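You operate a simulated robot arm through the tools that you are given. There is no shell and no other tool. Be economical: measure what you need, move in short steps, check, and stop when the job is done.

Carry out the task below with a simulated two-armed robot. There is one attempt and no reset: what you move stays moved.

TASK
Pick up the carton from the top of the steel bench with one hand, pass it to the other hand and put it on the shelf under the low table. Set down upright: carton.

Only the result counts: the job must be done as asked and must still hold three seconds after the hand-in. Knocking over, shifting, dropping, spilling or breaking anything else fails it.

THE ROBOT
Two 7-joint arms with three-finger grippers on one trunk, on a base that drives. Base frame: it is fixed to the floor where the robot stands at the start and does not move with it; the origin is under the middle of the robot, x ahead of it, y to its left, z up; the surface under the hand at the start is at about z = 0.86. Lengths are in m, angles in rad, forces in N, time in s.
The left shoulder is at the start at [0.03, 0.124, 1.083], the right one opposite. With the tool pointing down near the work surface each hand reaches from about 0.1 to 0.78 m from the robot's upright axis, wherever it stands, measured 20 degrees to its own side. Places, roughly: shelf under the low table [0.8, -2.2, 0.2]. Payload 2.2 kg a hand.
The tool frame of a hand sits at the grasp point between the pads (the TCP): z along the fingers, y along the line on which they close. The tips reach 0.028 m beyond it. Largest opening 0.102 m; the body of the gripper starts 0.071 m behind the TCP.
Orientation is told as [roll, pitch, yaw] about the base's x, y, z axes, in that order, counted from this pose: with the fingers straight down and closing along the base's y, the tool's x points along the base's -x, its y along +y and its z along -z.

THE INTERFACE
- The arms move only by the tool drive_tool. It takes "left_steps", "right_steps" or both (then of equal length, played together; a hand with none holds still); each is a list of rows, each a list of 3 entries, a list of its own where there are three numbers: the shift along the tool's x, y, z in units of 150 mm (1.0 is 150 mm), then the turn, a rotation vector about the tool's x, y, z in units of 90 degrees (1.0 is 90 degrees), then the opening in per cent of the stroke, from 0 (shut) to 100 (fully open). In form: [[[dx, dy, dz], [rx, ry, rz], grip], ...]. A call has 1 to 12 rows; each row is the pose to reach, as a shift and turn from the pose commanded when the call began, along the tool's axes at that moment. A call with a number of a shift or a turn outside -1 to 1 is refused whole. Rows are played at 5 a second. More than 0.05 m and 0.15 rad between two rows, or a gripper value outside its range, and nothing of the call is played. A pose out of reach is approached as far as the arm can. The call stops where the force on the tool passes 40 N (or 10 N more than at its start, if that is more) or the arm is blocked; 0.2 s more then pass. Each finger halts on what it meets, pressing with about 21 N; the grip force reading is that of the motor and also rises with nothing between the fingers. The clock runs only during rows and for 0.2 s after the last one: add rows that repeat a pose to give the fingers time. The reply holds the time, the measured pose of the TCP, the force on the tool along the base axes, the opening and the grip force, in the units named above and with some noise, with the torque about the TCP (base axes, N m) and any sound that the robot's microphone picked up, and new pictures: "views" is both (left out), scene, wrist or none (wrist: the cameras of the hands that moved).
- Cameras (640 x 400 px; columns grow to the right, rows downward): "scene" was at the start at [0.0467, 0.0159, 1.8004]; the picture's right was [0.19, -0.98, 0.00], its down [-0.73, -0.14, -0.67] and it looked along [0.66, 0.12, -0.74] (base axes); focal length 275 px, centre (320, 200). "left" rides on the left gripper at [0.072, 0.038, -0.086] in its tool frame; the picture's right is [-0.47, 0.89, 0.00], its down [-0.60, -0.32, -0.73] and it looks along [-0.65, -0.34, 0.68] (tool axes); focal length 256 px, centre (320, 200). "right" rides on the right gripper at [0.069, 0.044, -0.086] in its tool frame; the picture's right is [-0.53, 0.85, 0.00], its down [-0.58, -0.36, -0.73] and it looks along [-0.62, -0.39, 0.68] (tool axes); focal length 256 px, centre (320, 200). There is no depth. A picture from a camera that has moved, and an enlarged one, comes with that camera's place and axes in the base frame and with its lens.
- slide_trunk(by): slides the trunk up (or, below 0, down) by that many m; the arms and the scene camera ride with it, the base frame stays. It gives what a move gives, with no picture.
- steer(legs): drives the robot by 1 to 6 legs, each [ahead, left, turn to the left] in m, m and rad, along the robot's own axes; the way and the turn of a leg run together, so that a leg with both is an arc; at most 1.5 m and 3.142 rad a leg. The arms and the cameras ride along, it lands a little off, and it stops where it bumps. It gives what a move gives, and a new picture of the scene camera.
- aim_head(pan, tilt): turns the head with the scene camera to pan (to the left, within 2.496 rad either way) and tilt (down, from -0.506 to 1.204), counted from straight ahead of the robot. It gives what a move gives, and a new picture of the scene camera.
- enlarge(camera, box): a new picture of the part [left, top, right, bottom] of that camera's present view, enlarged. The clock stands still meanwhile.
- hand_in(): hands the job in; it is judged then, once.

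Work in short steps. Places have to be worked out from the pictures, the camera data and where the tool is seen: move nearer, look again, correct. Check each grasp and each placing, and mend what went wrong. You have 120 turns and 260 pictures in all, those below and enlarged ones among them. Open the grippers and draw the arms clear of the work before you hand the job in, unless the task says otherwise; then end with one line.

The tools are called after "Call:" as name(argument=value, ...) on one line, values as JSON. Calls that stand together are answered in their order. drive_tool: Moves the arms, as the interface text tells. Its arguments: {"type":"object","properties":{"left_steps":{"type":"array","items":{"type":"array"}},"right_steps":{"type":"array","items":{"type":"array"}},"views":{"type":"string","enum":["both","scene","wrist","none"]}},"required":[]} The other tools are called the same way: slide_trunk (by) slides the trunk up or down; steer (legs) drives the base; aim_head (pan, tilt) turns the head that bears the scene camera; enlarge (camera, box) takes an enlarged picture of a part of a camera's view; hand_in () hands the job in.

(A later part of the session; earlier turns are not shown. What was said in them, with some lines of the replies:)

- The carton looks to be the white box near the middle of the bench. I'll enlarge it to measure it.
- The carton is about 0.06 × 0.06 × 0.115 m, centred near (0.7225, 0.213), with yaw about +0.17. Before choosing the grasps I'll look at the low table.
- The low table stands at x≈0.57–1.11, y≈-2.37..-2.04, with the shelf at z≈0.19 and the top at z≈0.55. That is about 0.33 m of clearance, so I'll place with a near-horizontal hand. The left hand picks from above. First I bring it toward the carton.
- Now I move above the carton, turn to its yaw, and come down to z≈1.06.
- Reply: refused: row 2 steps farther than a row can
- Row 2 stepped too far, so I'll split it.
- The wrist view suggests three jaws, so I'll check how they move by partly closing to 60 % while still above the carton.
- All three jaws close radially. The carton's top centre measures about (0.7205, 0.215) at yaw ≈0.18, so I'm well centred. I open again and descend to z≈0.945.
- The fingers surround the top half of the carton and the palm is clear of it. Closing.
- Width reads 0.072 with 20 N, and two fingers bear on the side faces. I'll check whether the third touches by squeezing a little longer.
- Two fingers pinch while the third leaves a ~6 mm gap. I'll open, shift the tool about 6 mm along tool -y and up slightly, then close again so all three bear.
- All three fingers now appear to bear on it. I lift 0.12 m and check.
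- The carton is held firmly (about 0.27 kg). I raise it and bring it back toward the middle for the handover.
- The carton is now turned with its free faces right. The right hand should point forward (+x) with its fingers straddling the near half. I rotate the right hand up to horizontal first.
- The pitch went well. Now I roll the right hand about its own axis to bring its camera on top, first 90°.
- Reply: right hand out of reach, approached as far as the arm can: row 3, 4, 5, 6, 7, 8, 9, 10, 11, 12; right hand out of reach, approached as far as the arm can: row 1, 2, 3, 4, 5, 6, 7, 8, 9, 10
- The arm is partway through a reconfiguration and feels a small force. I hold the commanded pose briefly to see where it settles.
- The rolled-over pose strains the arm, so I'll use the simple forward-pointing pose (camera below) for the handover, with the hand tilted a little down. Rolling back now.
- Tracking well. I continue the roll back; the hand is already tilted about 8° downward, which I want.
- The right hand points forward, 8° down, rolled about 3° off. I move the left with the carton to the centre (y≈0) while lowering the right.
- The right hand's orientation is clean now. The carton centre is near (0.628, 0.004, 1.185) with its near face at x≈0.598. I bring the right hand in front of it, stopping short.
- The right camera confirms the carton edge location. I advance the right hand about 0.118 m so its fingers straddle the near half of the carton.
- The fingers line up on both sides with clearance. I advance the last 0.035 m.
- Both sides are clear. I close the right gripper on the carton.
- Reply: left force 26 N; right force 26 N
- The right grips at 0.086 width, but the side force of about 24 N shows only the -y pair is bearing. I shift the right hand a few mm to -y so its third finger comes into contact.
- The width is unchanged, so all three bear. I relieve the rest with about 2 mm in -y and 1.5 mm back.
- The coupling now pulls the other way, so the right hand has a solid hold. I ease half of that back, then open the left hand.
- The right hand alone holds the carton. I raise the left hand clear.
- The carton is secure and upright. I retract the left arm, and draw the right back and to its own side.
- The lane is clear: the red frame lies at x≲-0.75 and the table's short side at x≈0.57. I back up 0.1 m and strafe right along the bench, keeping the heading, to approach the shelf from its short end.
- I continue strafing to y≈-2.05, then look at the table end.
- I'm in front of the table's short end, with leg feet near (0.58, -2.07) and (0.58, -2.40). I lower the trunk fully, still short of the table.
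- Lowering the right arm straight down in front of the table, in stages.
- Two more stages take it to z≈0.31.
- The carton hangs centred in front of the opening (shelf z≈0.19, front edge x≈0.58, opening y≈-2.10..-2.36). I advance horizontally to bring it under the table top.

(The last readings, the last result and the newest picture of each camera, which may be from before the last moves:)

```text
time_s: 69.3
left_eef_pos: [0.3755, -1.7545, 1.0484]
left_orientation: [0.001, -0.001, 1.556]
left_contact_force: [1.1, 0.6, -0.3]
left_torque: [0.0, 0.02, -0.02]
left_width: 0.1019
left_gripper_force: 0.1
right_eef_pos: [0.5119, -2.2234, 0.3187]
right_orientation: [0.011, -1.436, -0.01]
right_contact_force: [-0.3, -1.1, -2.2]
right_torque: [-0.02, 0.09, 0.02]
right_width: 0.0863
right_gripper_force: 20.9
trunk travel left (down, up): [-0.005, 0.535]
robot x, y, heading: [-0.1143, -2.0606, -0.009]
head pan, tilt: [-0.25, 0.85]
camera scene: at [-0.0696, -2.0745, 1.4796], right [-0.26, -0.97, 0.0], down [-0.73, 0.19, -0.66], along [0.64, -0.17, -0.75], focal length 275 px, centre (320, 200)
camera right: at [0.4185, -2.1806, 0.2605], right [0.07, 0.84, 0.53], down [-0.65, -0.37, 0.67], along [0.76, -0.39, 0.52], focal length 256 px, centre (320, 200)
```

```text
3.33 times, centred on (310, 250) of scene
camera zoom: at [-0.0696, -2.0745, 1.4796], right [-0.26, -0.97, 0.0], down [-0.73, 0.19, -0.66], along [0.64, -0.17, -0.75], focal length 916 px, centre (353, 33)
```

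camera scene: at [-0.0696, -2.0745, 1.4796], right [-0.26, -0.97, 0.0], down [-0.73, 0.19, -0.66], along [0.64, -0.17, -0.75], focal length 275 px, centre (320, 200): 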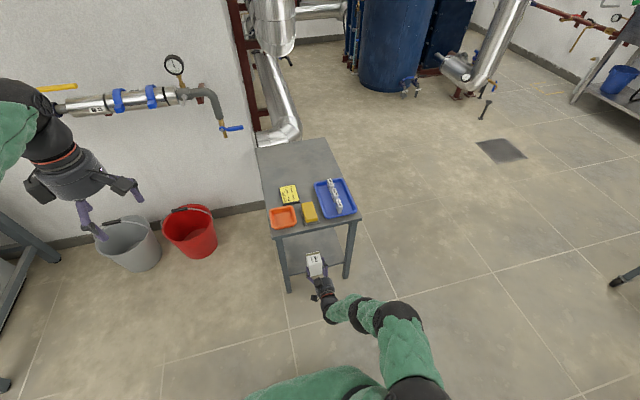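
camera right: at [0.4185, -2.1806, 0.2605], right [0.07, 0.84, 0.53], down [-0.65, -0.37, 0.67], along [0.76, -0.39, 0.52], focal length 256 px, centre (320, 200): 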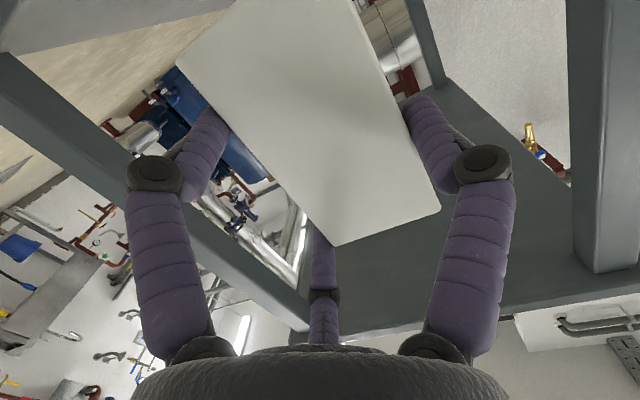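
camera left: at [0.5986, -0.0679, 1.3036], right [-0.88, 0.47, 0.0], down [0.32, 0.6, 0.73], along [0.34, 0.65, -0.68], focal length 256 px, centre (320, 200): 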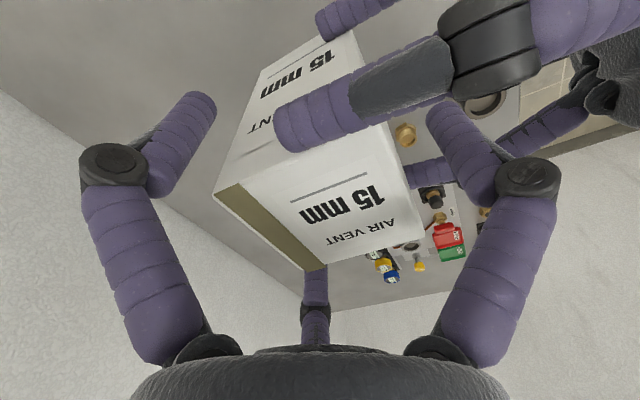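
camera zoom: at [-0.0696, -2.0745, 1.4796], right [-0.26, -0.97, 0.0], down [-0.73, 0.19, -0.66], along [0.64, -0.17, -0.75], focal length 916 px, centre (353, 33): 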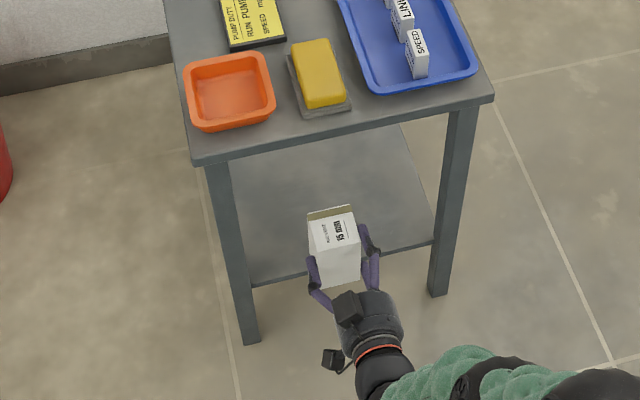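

Well centred. I advance about 0.097 m more so the carton is fully over the shelf.

Call:
drive_tool(right_steps=[[[-0.03, 0, 0.22], [0, 0, 0], 0], [[-0.06, 0, 0.44], [0, 0, 0], 0], [[-0.088, 0, 0.64], [0, 0, 0], 0], [[-0.088, 0, 0.64], [0, 0, 0], 0]])

Call:
enlarge(camera="scene", box=[240, 190, 380, 310])

```text
time_s: 70.3
left_eef_pos: [0.3766, -1.7532, 1.0488]
left_orientation: [-0.001, 0.0, 1.557]
left_contact_force: [-0.5, 0.4, 0.3]
left_torque: [-0.04, -0.01, -0.02]
left_width: 0.102
left_gripper_force: 0.1
right_eef_pos: [0.5843, -2.2259, 0.334]
right_orientation: [0.01, -1.434, -0.012]
right_contact_force: [-0.6, 0.4, -1.2]
right_torque: [-0.03, 0.03, -0.05]
right_width: 0.0863
right_gripper_force: 21.2
right hand out of reach, approached as far as the arm can: row 2, 3, 4
trunk travel left (down, up): [-0.005, 0.535]
robot x, y, heading: [-0.1142, -2.0562, -0.007]
head pan, tilt: [-0.25, 0.85]
camera scene: at [-0.0696, -2.0746, 1.4796], right [-0.26, -0.97, 0.0], down [-0.73, 0.19, -0.66], along [0.64, -0.17, -0.75], focal length 275 px, centre (320, 200)
camera right: at [0.4906, -2.184, 0.2768], right [0.07, 0.84, 0.53], down [-0.65, -0.37, 0.67], along [0.76, -0.39, 0.52], focal length 256 px, centre (320, 200)
```

scene: 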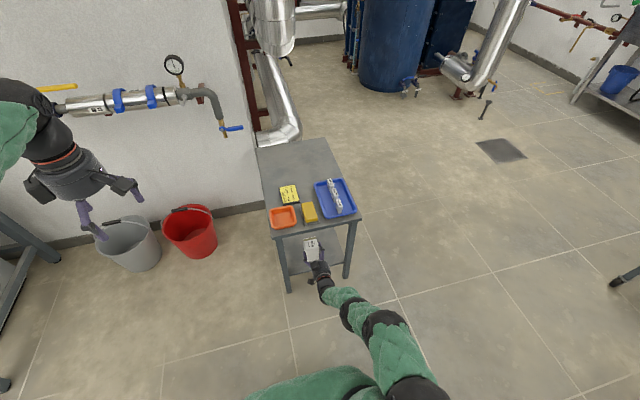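
right: 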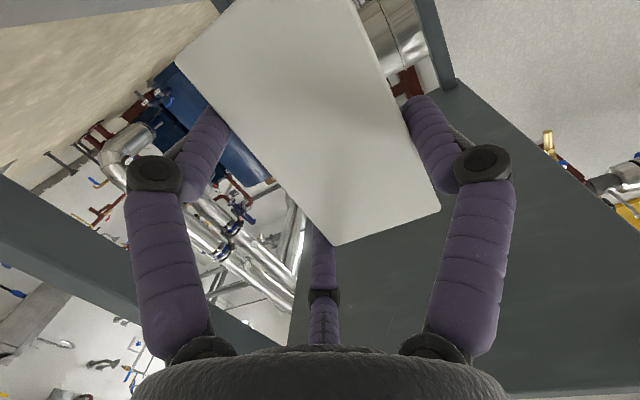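

```text
3.33 times, centred on (310, 250) of scene
camera zoom: at [-0.0696, -2.0746, 1.4796], right [-0.26, -0.97, 0.0], down [-0.73, 0.19, -0.66], along [0.64, -0.17, -0.75], focal length 916 px, centre (353, 33)
```

zoom: 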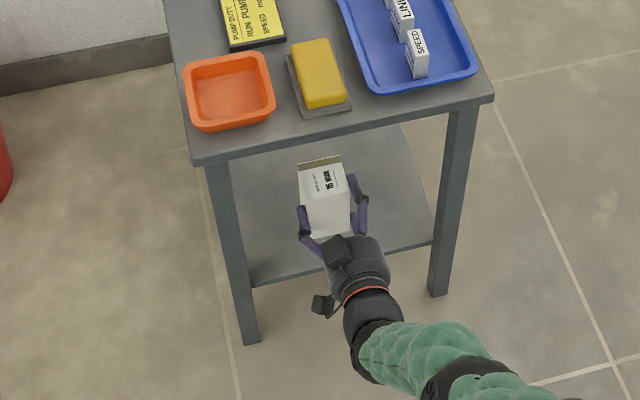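

That's the arm's limit from here. I pull the hand back 0.06 m and drive the base 0.09 m ahead instead.

Call:
drive_tool(right_steps=[[[0.03, 0, -0.22], [0, 0, 0], 0], [[0.055, 0, -0.42], [0, 0, 0], 0], [[0.055, 0, -0.42], [0, 0, 0], 0]], views="none")

Call:
steer(legs=[[0.09, 0, 0.0]])

Call:
enlarge(camera="scene", box=[240, 190, 400, 330])

```text
time_s: 71.1
left_eef_pos: [0.3763, -1.7542, 1.0487]
left_orientation: [0.001, 0.0, 1.557]
left_contact_force: [-0.6, 0.1, -0.5]
left_torque: [0.01, -0.02, -0.01]
left_width: 0.1018
left_gripper_force: 0.1
right_eef_pos: [0.5219, -2.2278, 0.334]
right_orientation: [0.006, -1.435, -0.004]
right_contact_force: [-0.8, -0.1, -2.4]
right_torque: [-0.02, 0.06, 0.02]
right_width: 0.0862
right_gripper_force: 21.2
trunk travel left (down, up): [-0.005, 0.535]
robot x, y, heading: [-0.1147, -2.0564, -0.008]
head pan, tilt: [-0.25, 0.85]
```

```text
time_s: 72.2
left_eef_pos: [0.4667, -1.7547, 1.0476]
left_orientation: [0.0, 0.001, 1.559]
left_contact_force: [0.6, -0.4, 0.1]
left_torque: [0.01, 0.02, -0.01]
left_width: 0.1021
left_gripper_force: 0.0
right_eef_pos: [0.6125, -2.2293, 0.3339]
right_orientation: [0.011, -1.435, -0.007]
right_contact_force: [-0.2, 0.5, -1.3]
right_torque: [-0.03, 0.05, 0.03]
right_width: 0.0863
right_gripper_force: 21.5
trunk travel left (down, up): [-0.005, 0.535]
robot x, y, heading: [-0.025, -2.0584, -0.009]
head pan, tilt: [-0.25, 0.85]
camera scene: at [0.0217, -2.0753, 1.4795], right [-0.26, -0.97, 0.0], down [-0.73, 0.19, -0.66], along [0.64, -0.17, -0.75], focal length 275 px, centre (320, 200)
```

scene: 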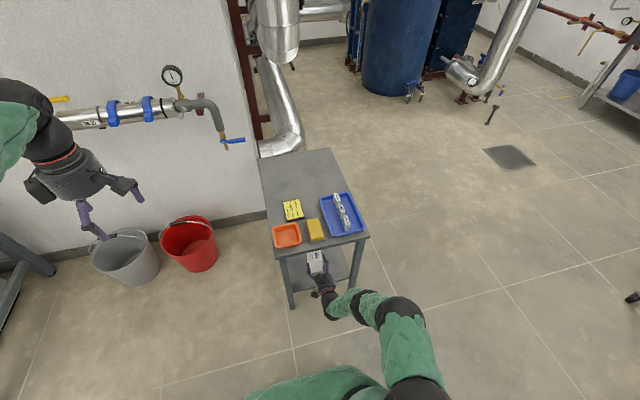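

```text
2.86 times, centred on (320, 260) of scene
camera zoom: at [0.0217, -2.0753, 1.4795], right [-0.26, -0.97, 0.0], down [-0.73, 0.19, -0.66], along [0.64, -0.17, -0.75], focal length 785 px, centre (320, 29)
```

zoom: 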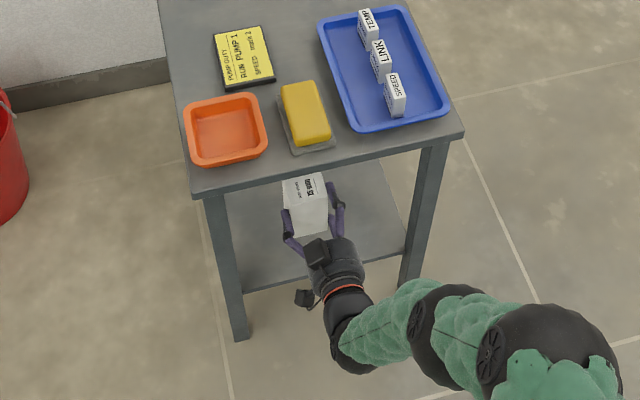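

The carton is over the shelf with its bottom near z≈0.264. I lower it 0.055 m vertically.

Call:
drive_tool(right_steps=[[[0.12, 0, 0.017], [0, 0, 0], 0], [[0.24, 0, 0.034], [0, 0, 0], 0], [[0.36, 0, 0.05], [0, 0, 0], 0], [[0.36, 0, 0.05], [0, 0, 0], 0]])

Call:
enlarge(camera="scene", box=[260, 220, 380, 320])

```text
time_s: 73.2
left_eef_pos: [0.4658, -1.7535, 1.0468]
left_orientation: [0.0, -0.001, 1.559]
left_contact_force: [0.0, 0.2, -0.5]
left_torque: [0.01, -0.01, -0.02]
left_width: 0.1021
left_gripper_force: 0.1
right_eef_pos: [0.612, -2.2298, 0.2986]
right_orientation: [0.01, -1.436, -0.007]
right_contact_force: [-0.3, -0.4, -0.9]
right_torque: [-0.04, 0.07, -0.02]
right_width: 0.0863
right_gripper_force: 20.9
right hand out of reach, approached as far as the arm can: row 3, 4
trunk travel left (down, up): [-0.005, 0.535]
robot x, y, heading: [-0.0211, -2.0557, -0.009]
head pan, tilt: [-0.25, 0.85]
camera scene: at [0.0209, -2.0753, 1.4796], right [-0.26, -0.97, 0.0], down [-0.73, 0.19, -0.66], along [0.64, -0.17, -0.75], focal length 275 px, centre (320, 200)
camera right: at [0.5178, -2.1869, 0.2408], right [0.07, 0.84, 0.53], down [-0.65, -0.37, 0.67], along [0.76, -0.39, 0.52], focal length 256 px, centre (320, 200)
```

scene: 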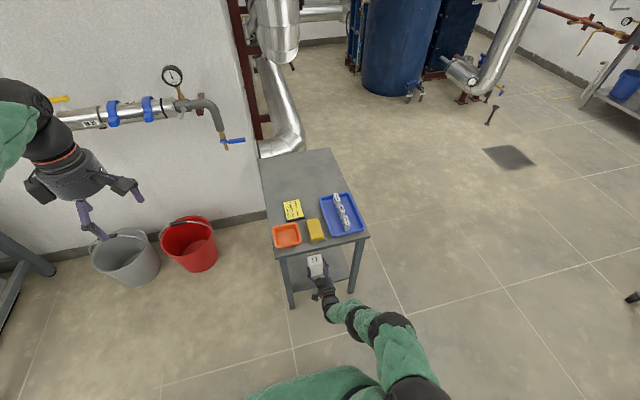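
right: 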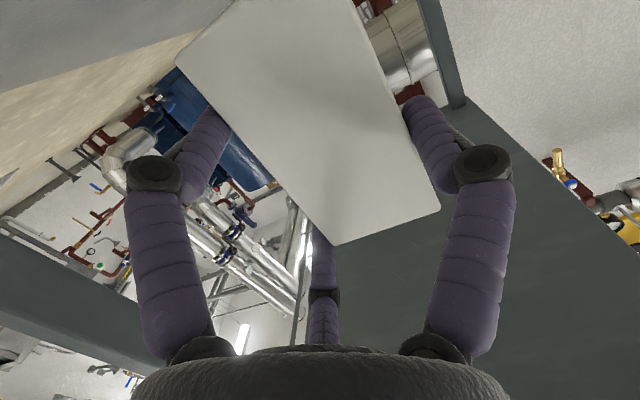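

```text
4.00 times, centred on (320, 270) of scene
camera zoom: at [0.0209, -2.0753, 1.4796], right [-0.26, -0.97, 0.0], down [-0.73, 0.19, -0.66], along [0.64, -0.17, -0.75], focal length 1099 px, centre (320, -80)
```

zoom: 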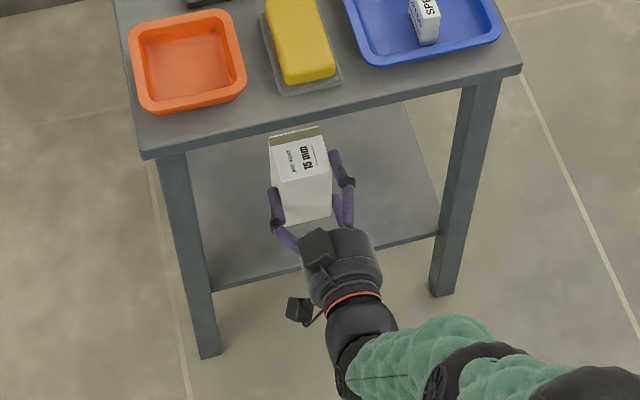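

The reach limit again. I pull the hand back 0.10 m, then drive 0.10 m closer so it can go lower.

Call:
drive_tool(right_steps=[[[0.0, 0, -0.22], [0, 0, 0], 0], [[0.0, 0, -0.44], [0, 0, 0], 0], [[0.0, 0, -0.66], [0, 0, 0], 0], [[0.0, 0, -0.66], [0, 0, 0], 0]], views="none")

Call:
steer(legs=[[0.1, 0, 0.009]])

```text
time_s: 74.2
left_eef_pos: [0.4671, -1.7534, 1.0484]
left_orientation: [0.0, 0.0, 1.558]
left_contact_force: [-0.1, 0.1, 0.6]
left_torque: [0.01, 0.01, -0.02]
left_width: 0.1022
left_gripper_force: 0.1
right_eef_pos: [0.5142, -2.2296, 0.3126]
right_orientation: [0.008, -1.435, -0.008]
right_contact_force: [-0.7, 0.0, -1.5]
right_torque: [-0.02, 0.05, -0.03]
right_width: 0.0863
right_gripper_force: 21.2
trunk travel left (down, up): [-0.005, 0.535]
robot x, y, heading: [-0.0222, -2.0545, -0.008]
head pan, tilt: [-0.25, 0.85]
```

```text
time_s: 75.4
left_eef_pos: [0.5655, -1.7491, 1.0471]
left_orientation: [0.001, -0.001, 1.57]
left_contact_force: [-0.5, -0.3, -0.9]
left_torque: [-0.04, 0.04, -0.01]
left_width: 0.1022
left_gripper_force: 0.1
right_eef_pos: [0.6177, -2.2234, 0.3137]
right_orientation: [0.009, -1.435, 0.004]
right_contact_force: [-0.3, 0.0, -1.8]
right_torque: [-0.02, 0.06, 0.0]
right_width: 0.0863
right_gripper_force: 21.1
trunk travel left (down, up): [-0.005, 0.535]
robot x, y, heading: [0.0752, -2.0589, -0.003]
head pan, tilt: [-0.25, 0.85]
camera scene: at [0.1229, -2.0751, 1.4795], right [-0.24, -0.97, 0.0], down [-0.73, 0.18, -0.66], along [0.64, -0.16, -0.75], focal length 275 px, centre (320, 200)
```

scene: 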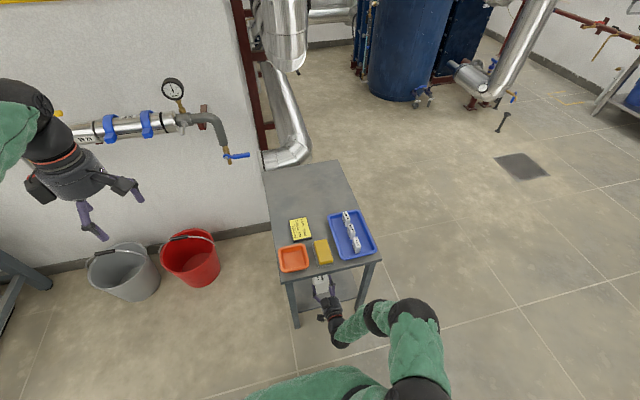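

Now I lower about 0.04 m, to leave the bottom just above the shelf.

Call:
drive_tool(right_steps=[[[0.13, 0, 0.01], [0, 0, 0], 0], [[0.26, 0, 0.02], [0, 0, 0], 0], [[0.26, 0, 0.02], [0, 0, 0], 0]])

Call:
enlarge(camera="scene", box=[265, 235, 385, 335])

```text
time_s: 76.2
left_eef_pos: [0.5642, -1.7495, 1.0485]
left_orientation: [0.002, 0.001, 1.57]
left_contact_force: [0.2, 0.1, 0.0]
left_torque: [0.0, 0.02, -0.01]
left_width: 0.1019
left_gripper_force: 0.0
right_eef_pos: [0.6154, -2.2246, 0.2732]
right_orientation: [0.013, -1.435, 0.003]
right_contact_force: [0.2, -0.3, -1.4]
right_torque: [-0.07, 0.06, -0.01]
right_width: 0.0862
right_gripper_force: 20.9
trunk travel left (down, up): [-0.005, 0.535]
robot x, y, heading: [0.0742, -2.0562, 0.003]
head pan, tilt: [-0.25, 0.85]
camera scene: at [0.1223, -2.0751, 1.4796], right [-0.24, -0.97, 0.0], down [-0.73, 0.18, -0.66], along [0.64, -0.16, -0.75], focal length 275 px, centre (320, 200)
camera right: at [0.5205, -2.1825, 0.2153], right [0.06, 0.85, 0.53], down [-0.64, -0.37, 0.67], along [0.77, -0.38, 0.52], focal length 256 px, centre (320, 200)
```

scene: 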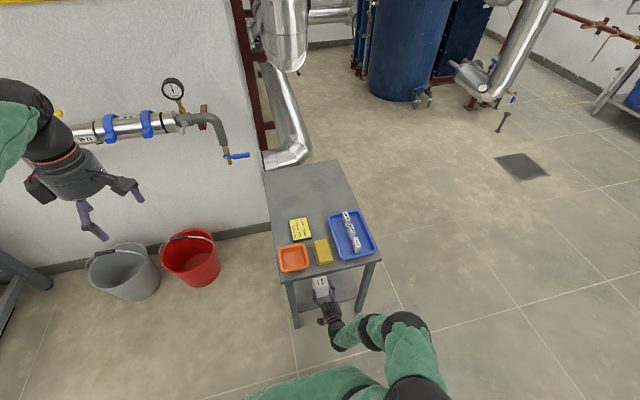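
right: 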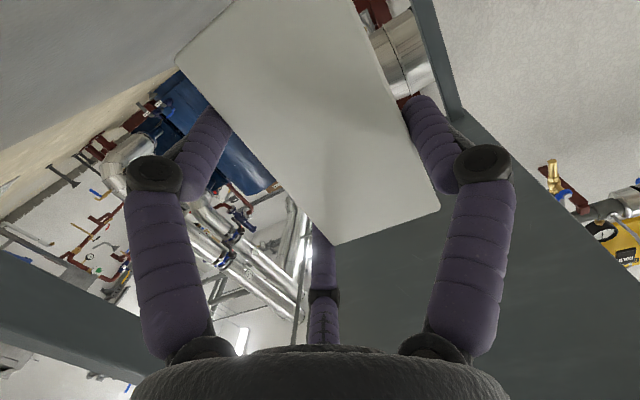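

```text
4.00 times, centred on (325, 285) of scene
camera zoom: at [0.1223, -2.0751, 1.4796], right [-0.24, -0.97, 0.0], down [-0.73, 0.18, -0.66], along [0.64, -0.16, -0.75], focal length 1099 px, centre (300, -140)
```

zoom: 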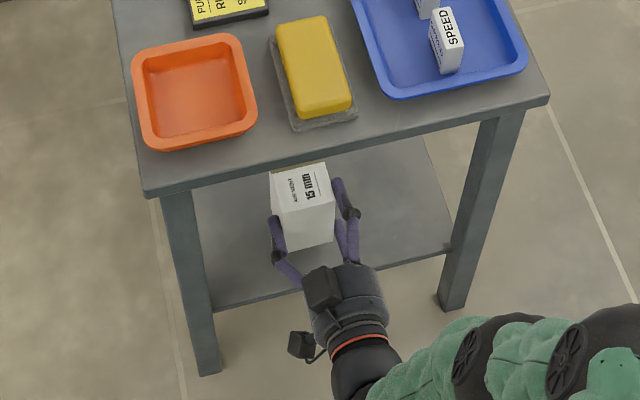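

The bottom is now about 10–15 mm above the shelf. I lower in 3 mm steps and watch the force.

Call:
drive_tool(right_steps=[[[0.02, 0, 0.003], [0, 0, 0], 0], [[0.04, 0, 0.006], [0, 0, 0], 0], [[0.055, 0, 0.008], [0, 0, 0], 0], [[0.055, 0, 0.008], [0, 0, 0], 0]], views="wrist")

```text
time_s: 77.2
left_eef_pos: [0.5641, -1.7498, 1.0487]
left_orientation: [0.003, 0.0, 1.568]
left_contact_force: [0.4, 0.1, 0.0]
left_torque: [-0.01, -0.01, -0.01]
left_width: 0.1021
left_gripper_force: 0.0
right_eef_pos: [0.6161, -2.2241, 0.2644]
right_orientation: [0.012, -1.435, 0.002]
right_contact_force: [0.3, -0.5, -2.3]
right_torque: [-0.01, 0.08, -0.01]
right_width: 0.0864
right_gripper_force: 21.3
trunk travel left (down, up): [-0.005, 0.535]
robot x, y, heading: [0.0777, -2.058, 0.004]
head pan, tilt: [-0.25, 0.85]
camera right: at [0.5207, -2.1823, 0.207], right [0.06, 0.85, 0.53], down [-0.64, -0.37, 0.67], along [0.77, -0.38, 0.52], focal length 256 px, centre (320, 200)
```

right: 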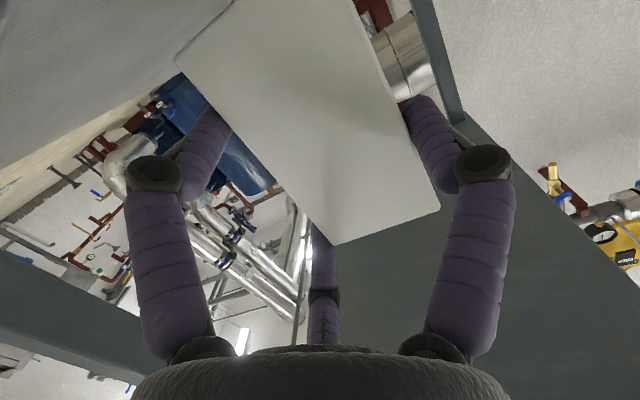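

No contact yet. I continue in fine steps.

Call:
drive_tool(right_steps=[[[0.015, 0, 0.002], [0, 0, 0], 0], [[0.03, 0, 0.004], [0, 0, 0], 0], [[0.045, 0, 0.006], [0, 0, 0], 0], [[0.045, 0, 0.006], [0, 0, 0], 0]], views="none")

```text
time_s: 78.2
left_eef_pos: [0.5638, -1.7497, 1.0476]
left_orientation: [0.002, -0.001, 1.57]
left_contact_force: [-0.4, -0.2, -0.9]
left_torque: [0.01, -0.01, 0.04]
left_width: 0.102
left_gripper_force: 0.0
right_eef_pos: [0.6139, -2.2242, 0.2613]
right_orientation: [0.013, -1.434, 0.002]
right_contact_force: [0.9, 0.1, -2.8]
right_torque: [-0.01, 0.04, -0.01]
right_width: 0.0864
right_gripper_force: 20.9
trunk travel left (down, up): [-0.005, 0.535]
robot x, y, heading: [0.0764, -2.0586, -0.001]
head pan, tilt: [-0.25, 0.85]
```

Call:
drive_tool(right_steps=[[[0.015, 0, 0.002], [0, 0, 0], 0], [[0.03, 0, 0.004], [0, 0, 0], 0], [[0.03, 0, 0.004], [0, 0, 0], 0]], views="none")

```text
time_s: 79.0
left_eef_pos: [0.5636, -1.7497, 1.0474]
left_orientation: [0.003, 0.001, 1.57]
left_contact_force: [-0.2, 0.0, -0.8]
left_torque: [0.02, 0.0, -0.01]
left_width: 0.1017
left_gripper_force: 0.1
right_eef_pos: [0.6145, -2.2246, 0.2605]
right_orientation: [0.011, -1.434, 0.003]
right_contact_force: [0.1, 0.9, -1.9]
right_torque: [-0.04, 0.03, -0.01]
right_width: 0.0863
right_gripper_force: 21.2
right hand out of reach, approached as far as the arm can: row 1, 2, 3
trunk travel left (down, up): [-0.005, 0.535]
robot x, y, heading: [0.0762, -2.0566, 0.003]
head pan, tilt: [-0.25, 0.85]
```

Another reach limit with the bottom still slightly above the shelf. I pull back 0.08 m and drive 0.08 m closer once more.

Call:
drive_tool(right_steps=[[[0.0, 0, -0.2], [0, 0, 0], 0], [[0.0, 0, -0.4], [0, 0, 0], 0], [[0.0, 0, -0.53], [0, 0, 0], 0], [[0.0, 0, -0.53], [0, 0, 0], 0]], views="none")

Call:
steer(legs=[[0.08, 0, 0.0]])

```text
time_s: 80.0
left_eef_pos: [0.565, -1.7509, 1.0488]
left_orientation: [0.004, 0.0, 1.567]
left_contact_force: [0.5, 0.0, 1.3]
left_torque: [-0.03, 0.01, -0.01]
left_width: 0.1022
left_gripper_force: 0.1
right_eef_pos: [0.535, -2.2258, 0.2694]
right_orientation: [0.011, -1.434, 0.003]
right_contact_force: [0.1, 0.3, -3.0]
right_torque: [-0.06, 0.09, 0.01]
right_width: 0.0861
right_gripper_force: 21.1
trunk travel left (down, up): [-0.005, 0.535]
robot x, y, heading: [0.0754, -2.0557, 0.0]
head pan, tilt: [-0.25, 0.85]
```

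```text
time_s: 81.0
left_eef_pos: [0.6433, -1.7481, 1.047]
left_orientation: [0.002, 0.0, 1.571]
left_contact_force: [-0.4, -0.4, 0.4]
left_torque: [-0.02, 0.02, 0.02]
left_width: 0.102
left_gripper_force: 0.0
right_eef_pos: [0.614, -2.2259, 0.2682]
right_orientation: [0.011, -1.436, 0.004]
right_contact_force: [0.0, -0.6, -0.6]
right_torque: [-0.01, 0.08, 0.02]
right_width: 0.0864
right_gripper_force: 20.8
trunk travel left (down, up): [-0.005, 0.535]
robot x, y, heading: [0.1547, -2.06, 0.0]
head pan, tilt: [-0.25, 0.85]
camera scene: at [0.2017, -2.0748, 1.4795], right [-0.24, -0.97, 0.0], down [-0.73, 0.18, -0.66], along [0.64, -0.16, -0.75], focal length 275 px, centre (320, 200)
```

scene: 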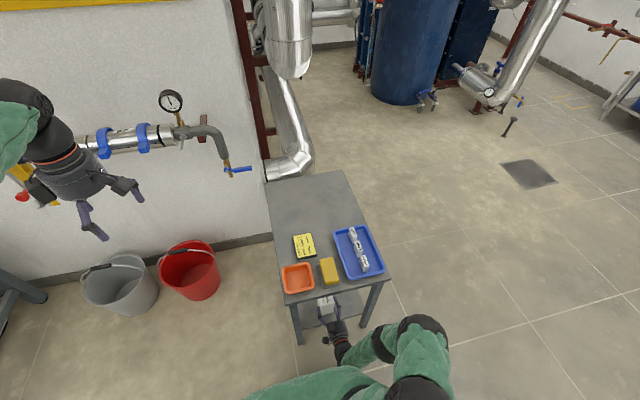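

Lowering again in fine steps.

Call:
drive_tool(right_steps=[[[0.02, 0, 0.003], [0, 0, 0], 0], [[0.04, 0, 0.006], [0, 0, 0], 0], [[0.06, 0, 0.008], [0, 0, 0], 0], [[0.08, 0, 0.011], [0, 0, 0], 0], [[0.08, 0, 0.011], [0, 0, 0], 0]], views="wrist")

Call:
enlarge(camera="scene", box=[275, 260, 395, 360])

```text
time_s: 82.2
left_eef_pos: [0.642, -1.7479, 1.0491]
left_orientation: [0.003, 0.0, 1.571]
left_contact_force: [0.2, 0.1, -0.1]
left_torque: [0.02, 0.0, 0.02]
left_width: 0.1022
left_gripper_force: 0.1
right_eef_pos: [0.6128, -2.2261, 0.2565]
right_orientation: [0.011, -1.434, 0.004]
right_contact_force: [-0.1, 0.0, -1.8]
right_torque: [-0.04, 0.05, -0.02]
right_width: 0.0865
right_gripper_force: 20.9
trunk travel left (down, up): [-0.005, 0.535]
robot x, y, heading: [0.1533, -2.057, 0.004]
head pan, tilt: [-0.25, 0.85]
camera right: at [0.5182, -2.1851, 0.1997], right [0.06, 0.85, 0.53], down [-0.64, -0.38, 0.67], along [0.77, -0.38, 0.52], focal length 256 px, centre (320, 200)
```

right: 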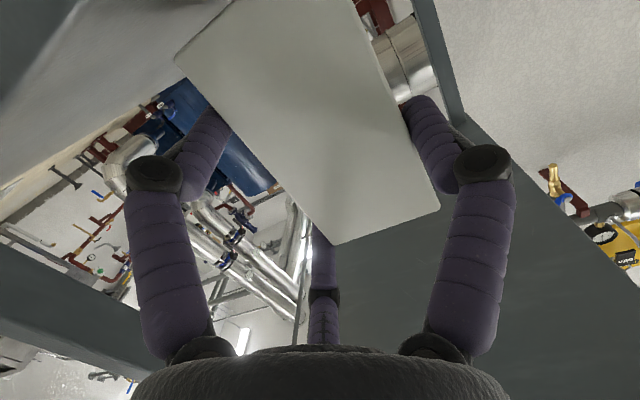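

```text
4.00 times, centred on (335, 310) of scene
camera zoom: at [0.201, -2.0748, 1.4796], right [-0.24, -0.97, 0.0], down [-0.73, 0.18, -0.66], along [0.64, -0.16, -0.75], focal length 1099 px, centre (260, -240)
```

zoom: 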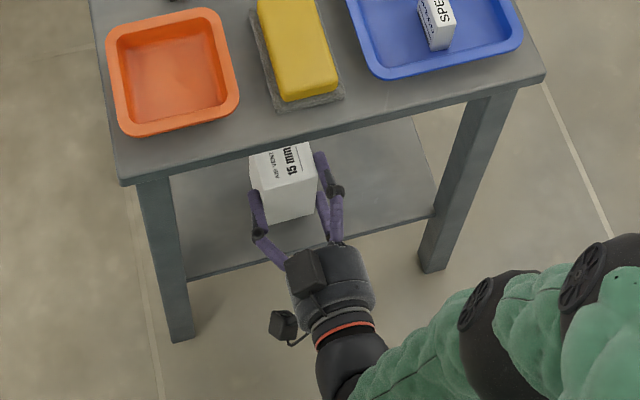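

The wrist view shows the shelf front edge near x≈0.575 and its top near z≈0.175, about 1 cm below the carton. Lowering more, in 2 mm steps.

Call:
drive_tool(right_steps=[[[0.015, 0, 0.002], [0, 0, 0], 0], [[0.03, 0, 0.004], [0, 0, 0], 0], [[0.045, 0, 0.006], [0, 0, 0], 0], [[0.045, 0, 0.006], [0, 0, 0], 0]], views="none")

```text
time_s: 83.2
left_eef_pos: [0.6428, -1.749, 1.0471]
left_orientation: [0.003, 0.002, 1.571]
left_contact_force: [-0.3, -0.5, 0.3]
left_torque: [0.02, 0.02, 0.01]
left_width: 0.1019
left_gripper_force: 0.0
right_eef_pos: [0.6127, -2.2267, 0.2512]
right_orientation: [0.013, -1.434, 0.002]
right_contact_force: [0.6, -0.9, -1.7]
right_torque: [-0.02, 0.01, -0.01]
right_width: 0.0861
right_gripper_force: 20.9
trunk travel left (down, up): [-0.005, 0.535]
robot x, y, heading: [0.1573, -2.0583, 0.006]
head pan, tilt: [-0.25, 0.85]
```

Call:
drive_tool(right_steps=[[[0.013, 0, 0.002], [0, 0, 0], 0], [[0.026, 0, 0.004], [0, 0, 0], 0], [[0.026, 0, 0.004], [0, 0, 0], 0]], views="wrist")

```text
time_s: 84.0
left_eef_pos: [0.6425, -1.748, 1.0486]
left_orientation: [0.002, -0.002, 1.571]
left_contact_force: [-0.3, 0.0, 0.6]
left_torque: [0.02, 0.01, -0.02]
left_width: 0.1019
left_gripper_force: 0.0
right_eef_pos: [0.6134, -2.2257, 0.2468]
right_orientation: [0.011, -1.435, 0.002]
right_contact_force: [-0.1, 0.5, -1.9]
right_torque: [-0.02, 0.04, 0.0]
right_width: 0.086
right_gripper_force: 20.7
trunk travel left (down, up): [-0.005, 0.535]
robot x, y, heading: [0.157, -2.0575, 0.007]
head pan, tilt: [-0.25, 0.85]
camera right: at [0.5187, -2.1848, 0.1885], right [0.06, 0.85, 0.53], down [-0.64, -0.38, 0.67], along [0.77, -0.38, 0.52], focal length 256 px, centre (320, 200)
```

right: 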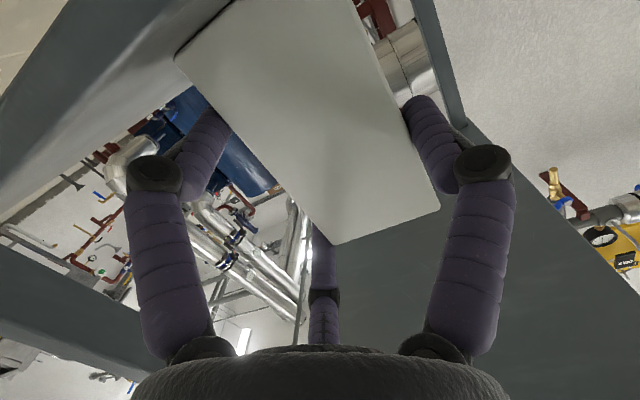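

Call:
enlarge(camera="right", box=[0, 0, 260, 180])

```text
2.22 times, centred on (130, 90) of right
camera zoom: at [0.5187, -2.1848, 0.1885], right [0.06, 0.85, 0.53], down [-0.64, -0.38, 0.67], along [0.77, -0.38, 0.52], focal length 569 px, centre (742, 444)
```

zoom: 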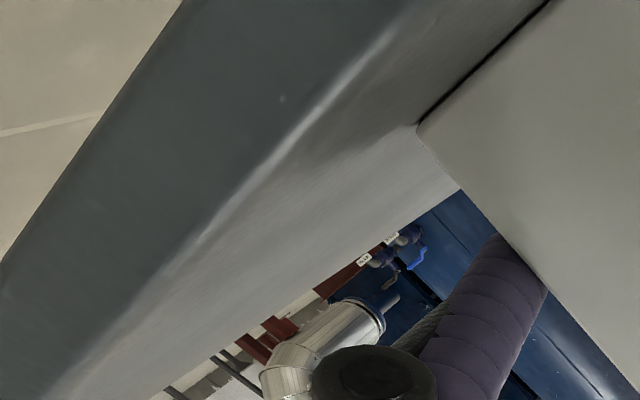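

The carton bottom is within a millimetre or two of the shelf. Two more 1.5 mm steps.

Call:
drive_tool(right_steps=[[[0.01, 0, 0.001], [0, 0, 0], 0], [[0.02, 0, 0.003], [0, 0, 0], 0], [[0.02, 0, 0.003], [0, 0, 0], 0]], views="none")

Call:
enlarge(camera="right", box=[0, 0, 260, 180])

```text
time_s: 84.8
left_eef_pos: [0.6426, -1.7486, 1.0472]
left_orientation: [0.001, 0.001, 1.569]
left_contact_force: [0.5, 0.2, 0.2]
left_torque: [-0.02, 0.04, 0.01]
left_width: 0.102
left_gripper_force: 0.0
right_eef_pos: [0.6138, -2.2266, 0.2467]
right_orientation: [0.004, -1.44, 0.011]
right_contact_force: [-4.6, 3.5, 23.2]
right_torque: [0.35, -0.08, 0.11]
right_width: 0.087
right_gripper_force: 20.8
trunk travel left (down, up): [-0.005, 0.535]
robot x, y, heading: [0.1558, -2.0533, 0.001]
head pan, tilt: [-0.25, 0.85]
```

```text
2.22 times, centred on (130, 90) of right
camera zoom: at [0.5194, -2.1851, 0.1874], right [0.06, 0.85, 0.53], down [-0.64, -0.38, 0.67], along [0.76, -0.38, 0.52], focal length 569 px, centre (742, 444)
```

zoom: 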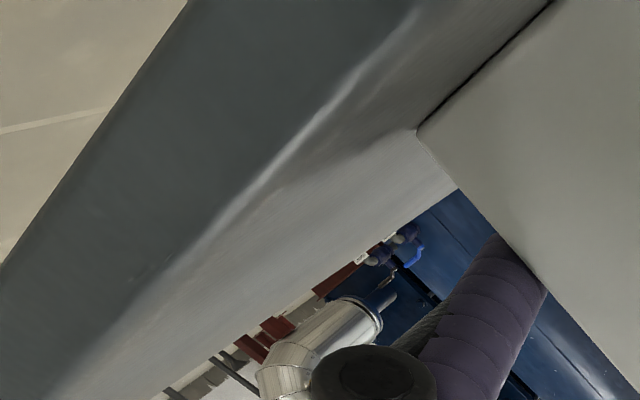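

Contact: 23 N upward. I ease off about 1 mm and open the right gripper gradually.

Call:
drive_tool(right_steps=[[[-0.008, 0, 0], [0, 0, 0], 0], [[-0.008, 0, 0], [0, 0, 0], 88], [[-0.008, 0, 0], [0, 0, 0], 92], [[-0.008, 0, 0], [0, 0, 0], 96], [[-0.008, 0, 0], [0, 0, 0], 100], [[-0.008, 0, 0], [0, 0, 0], 100]], views="wrist")

Call:
enlarge(camera="scene", box=[275, 260, 395, 360])

```text
time_s: 86.2
left_eef_pos: [0.6422, -1.7497, 1.0488]
left_orientation: [0.002, 0.0, 1.571]
left_contact_force: [0.2, 0.5, -0.1]
left_torque: [0.02, 0.01, 0.0]
left_width: 0.1023
left_gripper_force: 0.0
right_eef_pos: [0.6135, -2.2247, 0.2446]
right_orientation: [0.011, -1.435, 0.004]
right_contact_force: [-0.2, 0.2, 0.4]
right_torque: [-0.05, 0.01, 0.01]
right_width: 0.1021
right_gripper_force: 0.0
trunk travel left (down, up): [-0.005, 0.535]
robot x, y, heading: [0.1564, -2.0555, 0.009]
head pan, tilt: [-0.25, 0.85]
camera right: at [0.5192, -2.1851, 0.1871], right [0.06, 0.85, 0.53], down [-0.64, -0.38, 0.67], along [0.77, -0.38, 0.52], focal length 256 px, centre (320, 200)
```

right: 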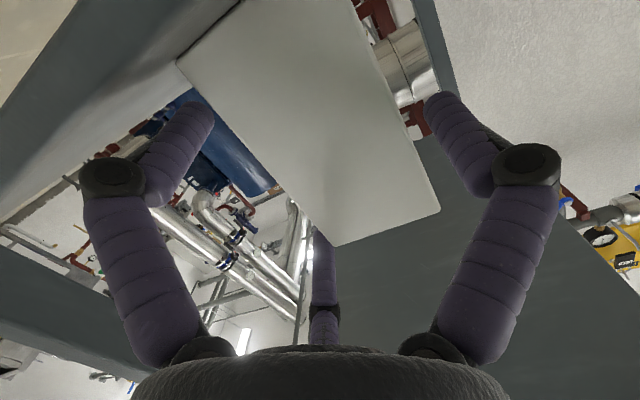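

```text
4.00 times, centred on (335, 310) of scene
camera zoom: at [0.2008, -2.0748, 1.4796], right [-0.24, -0.97, 0.0], down [-0.73, 0.18, -0.66], along [0.64, -0.16, -0.75], focal length 1099 px, centre (260, -240)
```

zoom: 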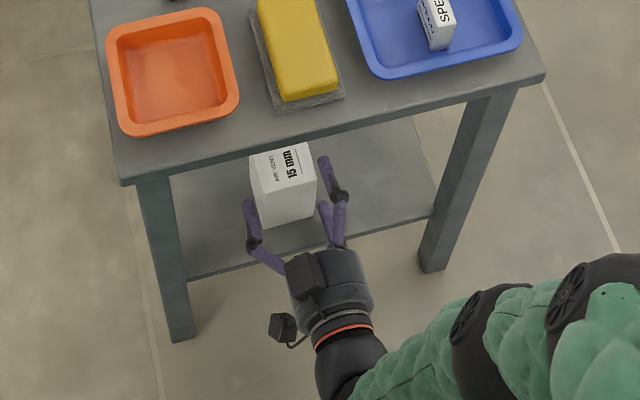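

The carton stands upright and is released, with clearance on both sides. I back the hand straight out.

Call:
drive_tool(right_steps=[[[0, -0.012, 0], [0, 0, 0], 100], [[0, -0.012, -0.15], [0, 0, 0], 100], [[0, -0.012, -0.35], [0, 0, 0], 100], [[0, -0.012, -0.6], [0, 0, 0], 100], [[0, -0.012, -0.85], [0, 0, 0], 100], [[0, -0.012, -1.0], [0, 0, 0], 100]])

Call:
enlarge(camera="scene", box=[275, 260, 395, 360])

```text
time_s: 87.2
left_eef_pos: [0.6407, -1.7481, 1.0483]
left_orientation: [0.0, 0.001, 1.57]
left_contact_force: [0.5, 0.6, 0.8]
left_torque: [-0.03, -0.05, 0.02]
left_width: 0.1021
left_gripper_force: 0.1
right_eef_pos: [0.548, -2.2306, 0.2588]
right_orientation: [0.0, -1.455, 0.02]
right_contact_force: [3.0, -0.2, -1.2]
right_torque: [-0.13, -0.37, -0.04]
right_width: 0.1018
right_gripper_force: 0.1
trunk travel left (down, up): [-0.005, 0.535]
robot x, y, heading: [0.1571, -2.0544, 0.002]
head pan, tilt: [-0.25, 0.85]
stopped in row 4 (right hand): the force on the tool passed its limit at 186 N (the readings are from after the stop); the commanded pose is now the measured one
camera scene: at [0.2002, -2.0747, 1.4796], right [-0.24, -0.97, 0.0], down [-0.73, 0.18, -0.66], along [0.64, -0.16, -0.75], focal length 275 px, centre (320, 200)
camera right: at [0.4534, -2.1895, 0.1989], right [0.04, 0.85, 0.53], down [-0.65, -0.38, 0.66], along [0.76, -0.37, 0.54], focal length 256 px, centre (320, 200)
```

scene: 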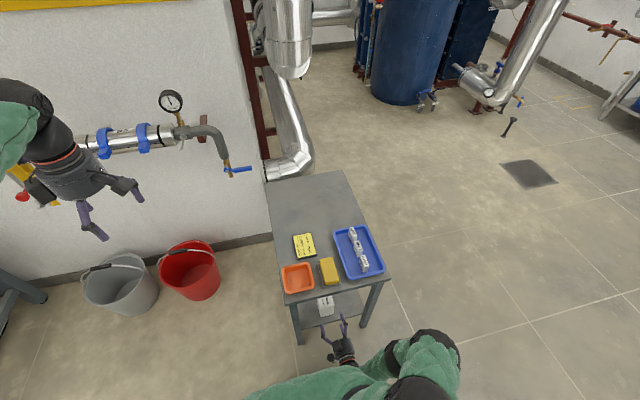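
right: 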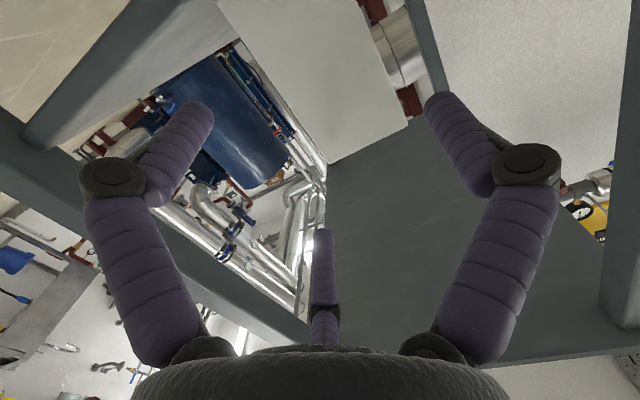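

```text
4.00 times, centred on (335, 310) of scene
camera zoom: at [0.2002, -2.0747, 1.4796], right [-0.24, -0.97, 0.0], down [-0.73, 0.18, -0.66], along [0.64, -0.16, -0.75], focal length 1099 px, centre (260, -240)
```

zoom: 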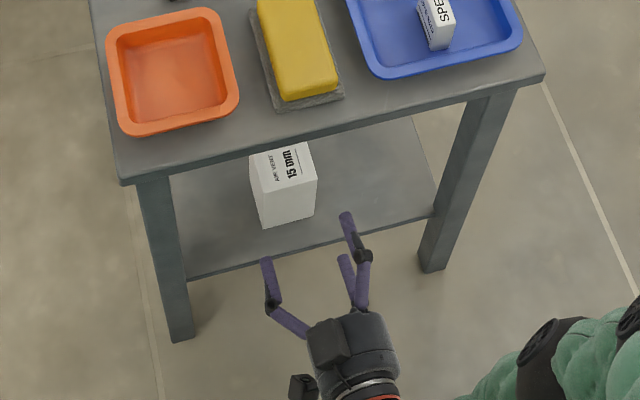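

The carton stands upright and unmoved. The stop came from the folded arm (likely touching the robot's own body), so I withdraw by driving the base back instead.

Call:
steer(legs=[[-0.25, 0, 0]])

Call:
enlarge(camera="scene", box=[240, 170, 400, 310])

```text
time_s: 89.0
left_eef_pos: [0.3945, -1.7489, 1.0478]
left_orientation: [0.001, 0.0, 1.573]
left_contact_force: [0.2, 0.1, -0.2]
left_torque: [-0.01, -0.01, 0.0]
left_width: 0.1021
left_gripper_force: 0.1
right_eef_pos: [0.3011, -2.2306, 0.2589]
right_orientation: [0.003, -1.456, 0.019]
right_contact_force: [9.3, -0.1, -0.2]
right_torque: [-0.01, -0.64, -0.3]
right_width: 0.1021
right_gripper_force: 0.1
trunk travel left (down, up): [-0.005, 0.535]
robot x, y, heading: [-0.0909, -2.0554, 0.008]
head pan, tilt: [-0.25, 0.85]
camera scene: at [-0.0463, -2.0757, 1.4796], right [-0.24, -0.97, 0.0], down [-0.73, 0.18, -0.66], along [0.64, -0.16, -0.75], focal length 275 px, centre (320, 200)
```

scene: 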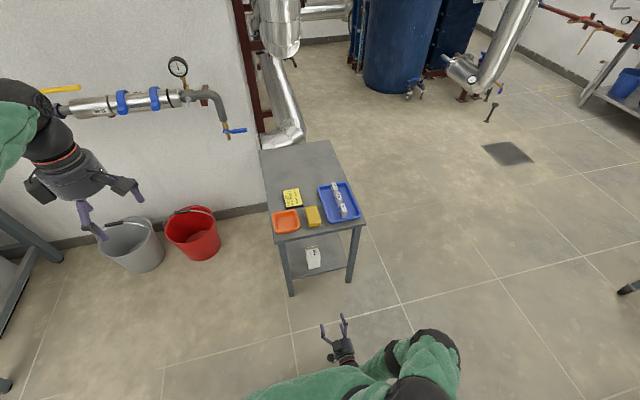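

```text
2.86 times, centred on (320, 240) of scene
camera zoom: at [-0.0463, -2.0757, 1.4796], right [-0.24, -0.97, 0.0], down [-0.73, 0.18, -0.66], along [0.64, -0.16, -0.75], focal length 785 px, centre (320, 86)
```

zoom: 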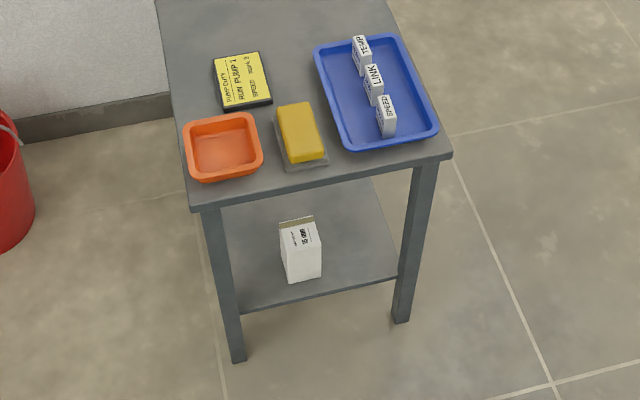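

The carton stands upright, fully on the shelf, and nothing else has moved. I relax the right arm a little off its self-contact.

Call:
drive_tool(right_steps=[[[0, 0, 0.2], [0, 0, 0], 100], [[-0.2, 0, 0.3], [0, 0, 0], 100], [[-0.4, 0, 0.3], [0, 0, 0], 100]], views="scene")

```text
time_s: 89.8
left_eef_pos: [0.396, -1.7494, 1.0486]
left_orientation: [0.0, 0.0, 1.574]
left_contact_force: [0.3, 0.2, 0.4]
left_torque: [-0.01, 0.02, -0.02]
left_width: 0.1022
left_gripper_force: 0.1
right_eef_pos: [0.3526, -2.2303, 0.3121]
right_orientation: [0.009, -1.455, 0.015]
right_contact_force: [0.5, -0.7, 0.8]
right_torque: [0.01, 0.03, 0.0]
right_width: 0.1017
right_gripper_force: 0.0
trunk travel left (down, up): [-0.005, 0.535]
robot x, y, heading: [-0.0923, -2.0562, 0.012]
head pan, tilt: [-0.25, 0.85]
camera scene: at [-0.0464, -2.0757, 1.4796], right [-0.24, -0.97, 0.0], down [-0.73, 0.18, -0.66], along [0.64, -0.16, -0.75], focal length 275 px, centre (320, 200)
```

scene: 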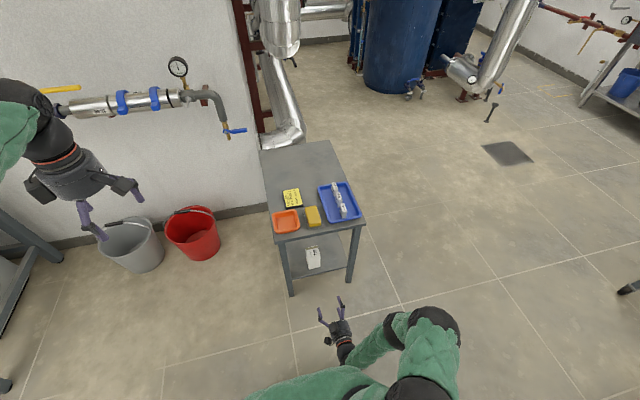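

Both grippers are open and clear, and the carton is upright on the shelf, so I hand in.

Call:
hand_in()

```text
The job is handed in.
```

The carton was picked up with the left hand, passed to the right, and set upright on the shelf under the low table; the last pictures show it standing there with nothing else visibly moved.
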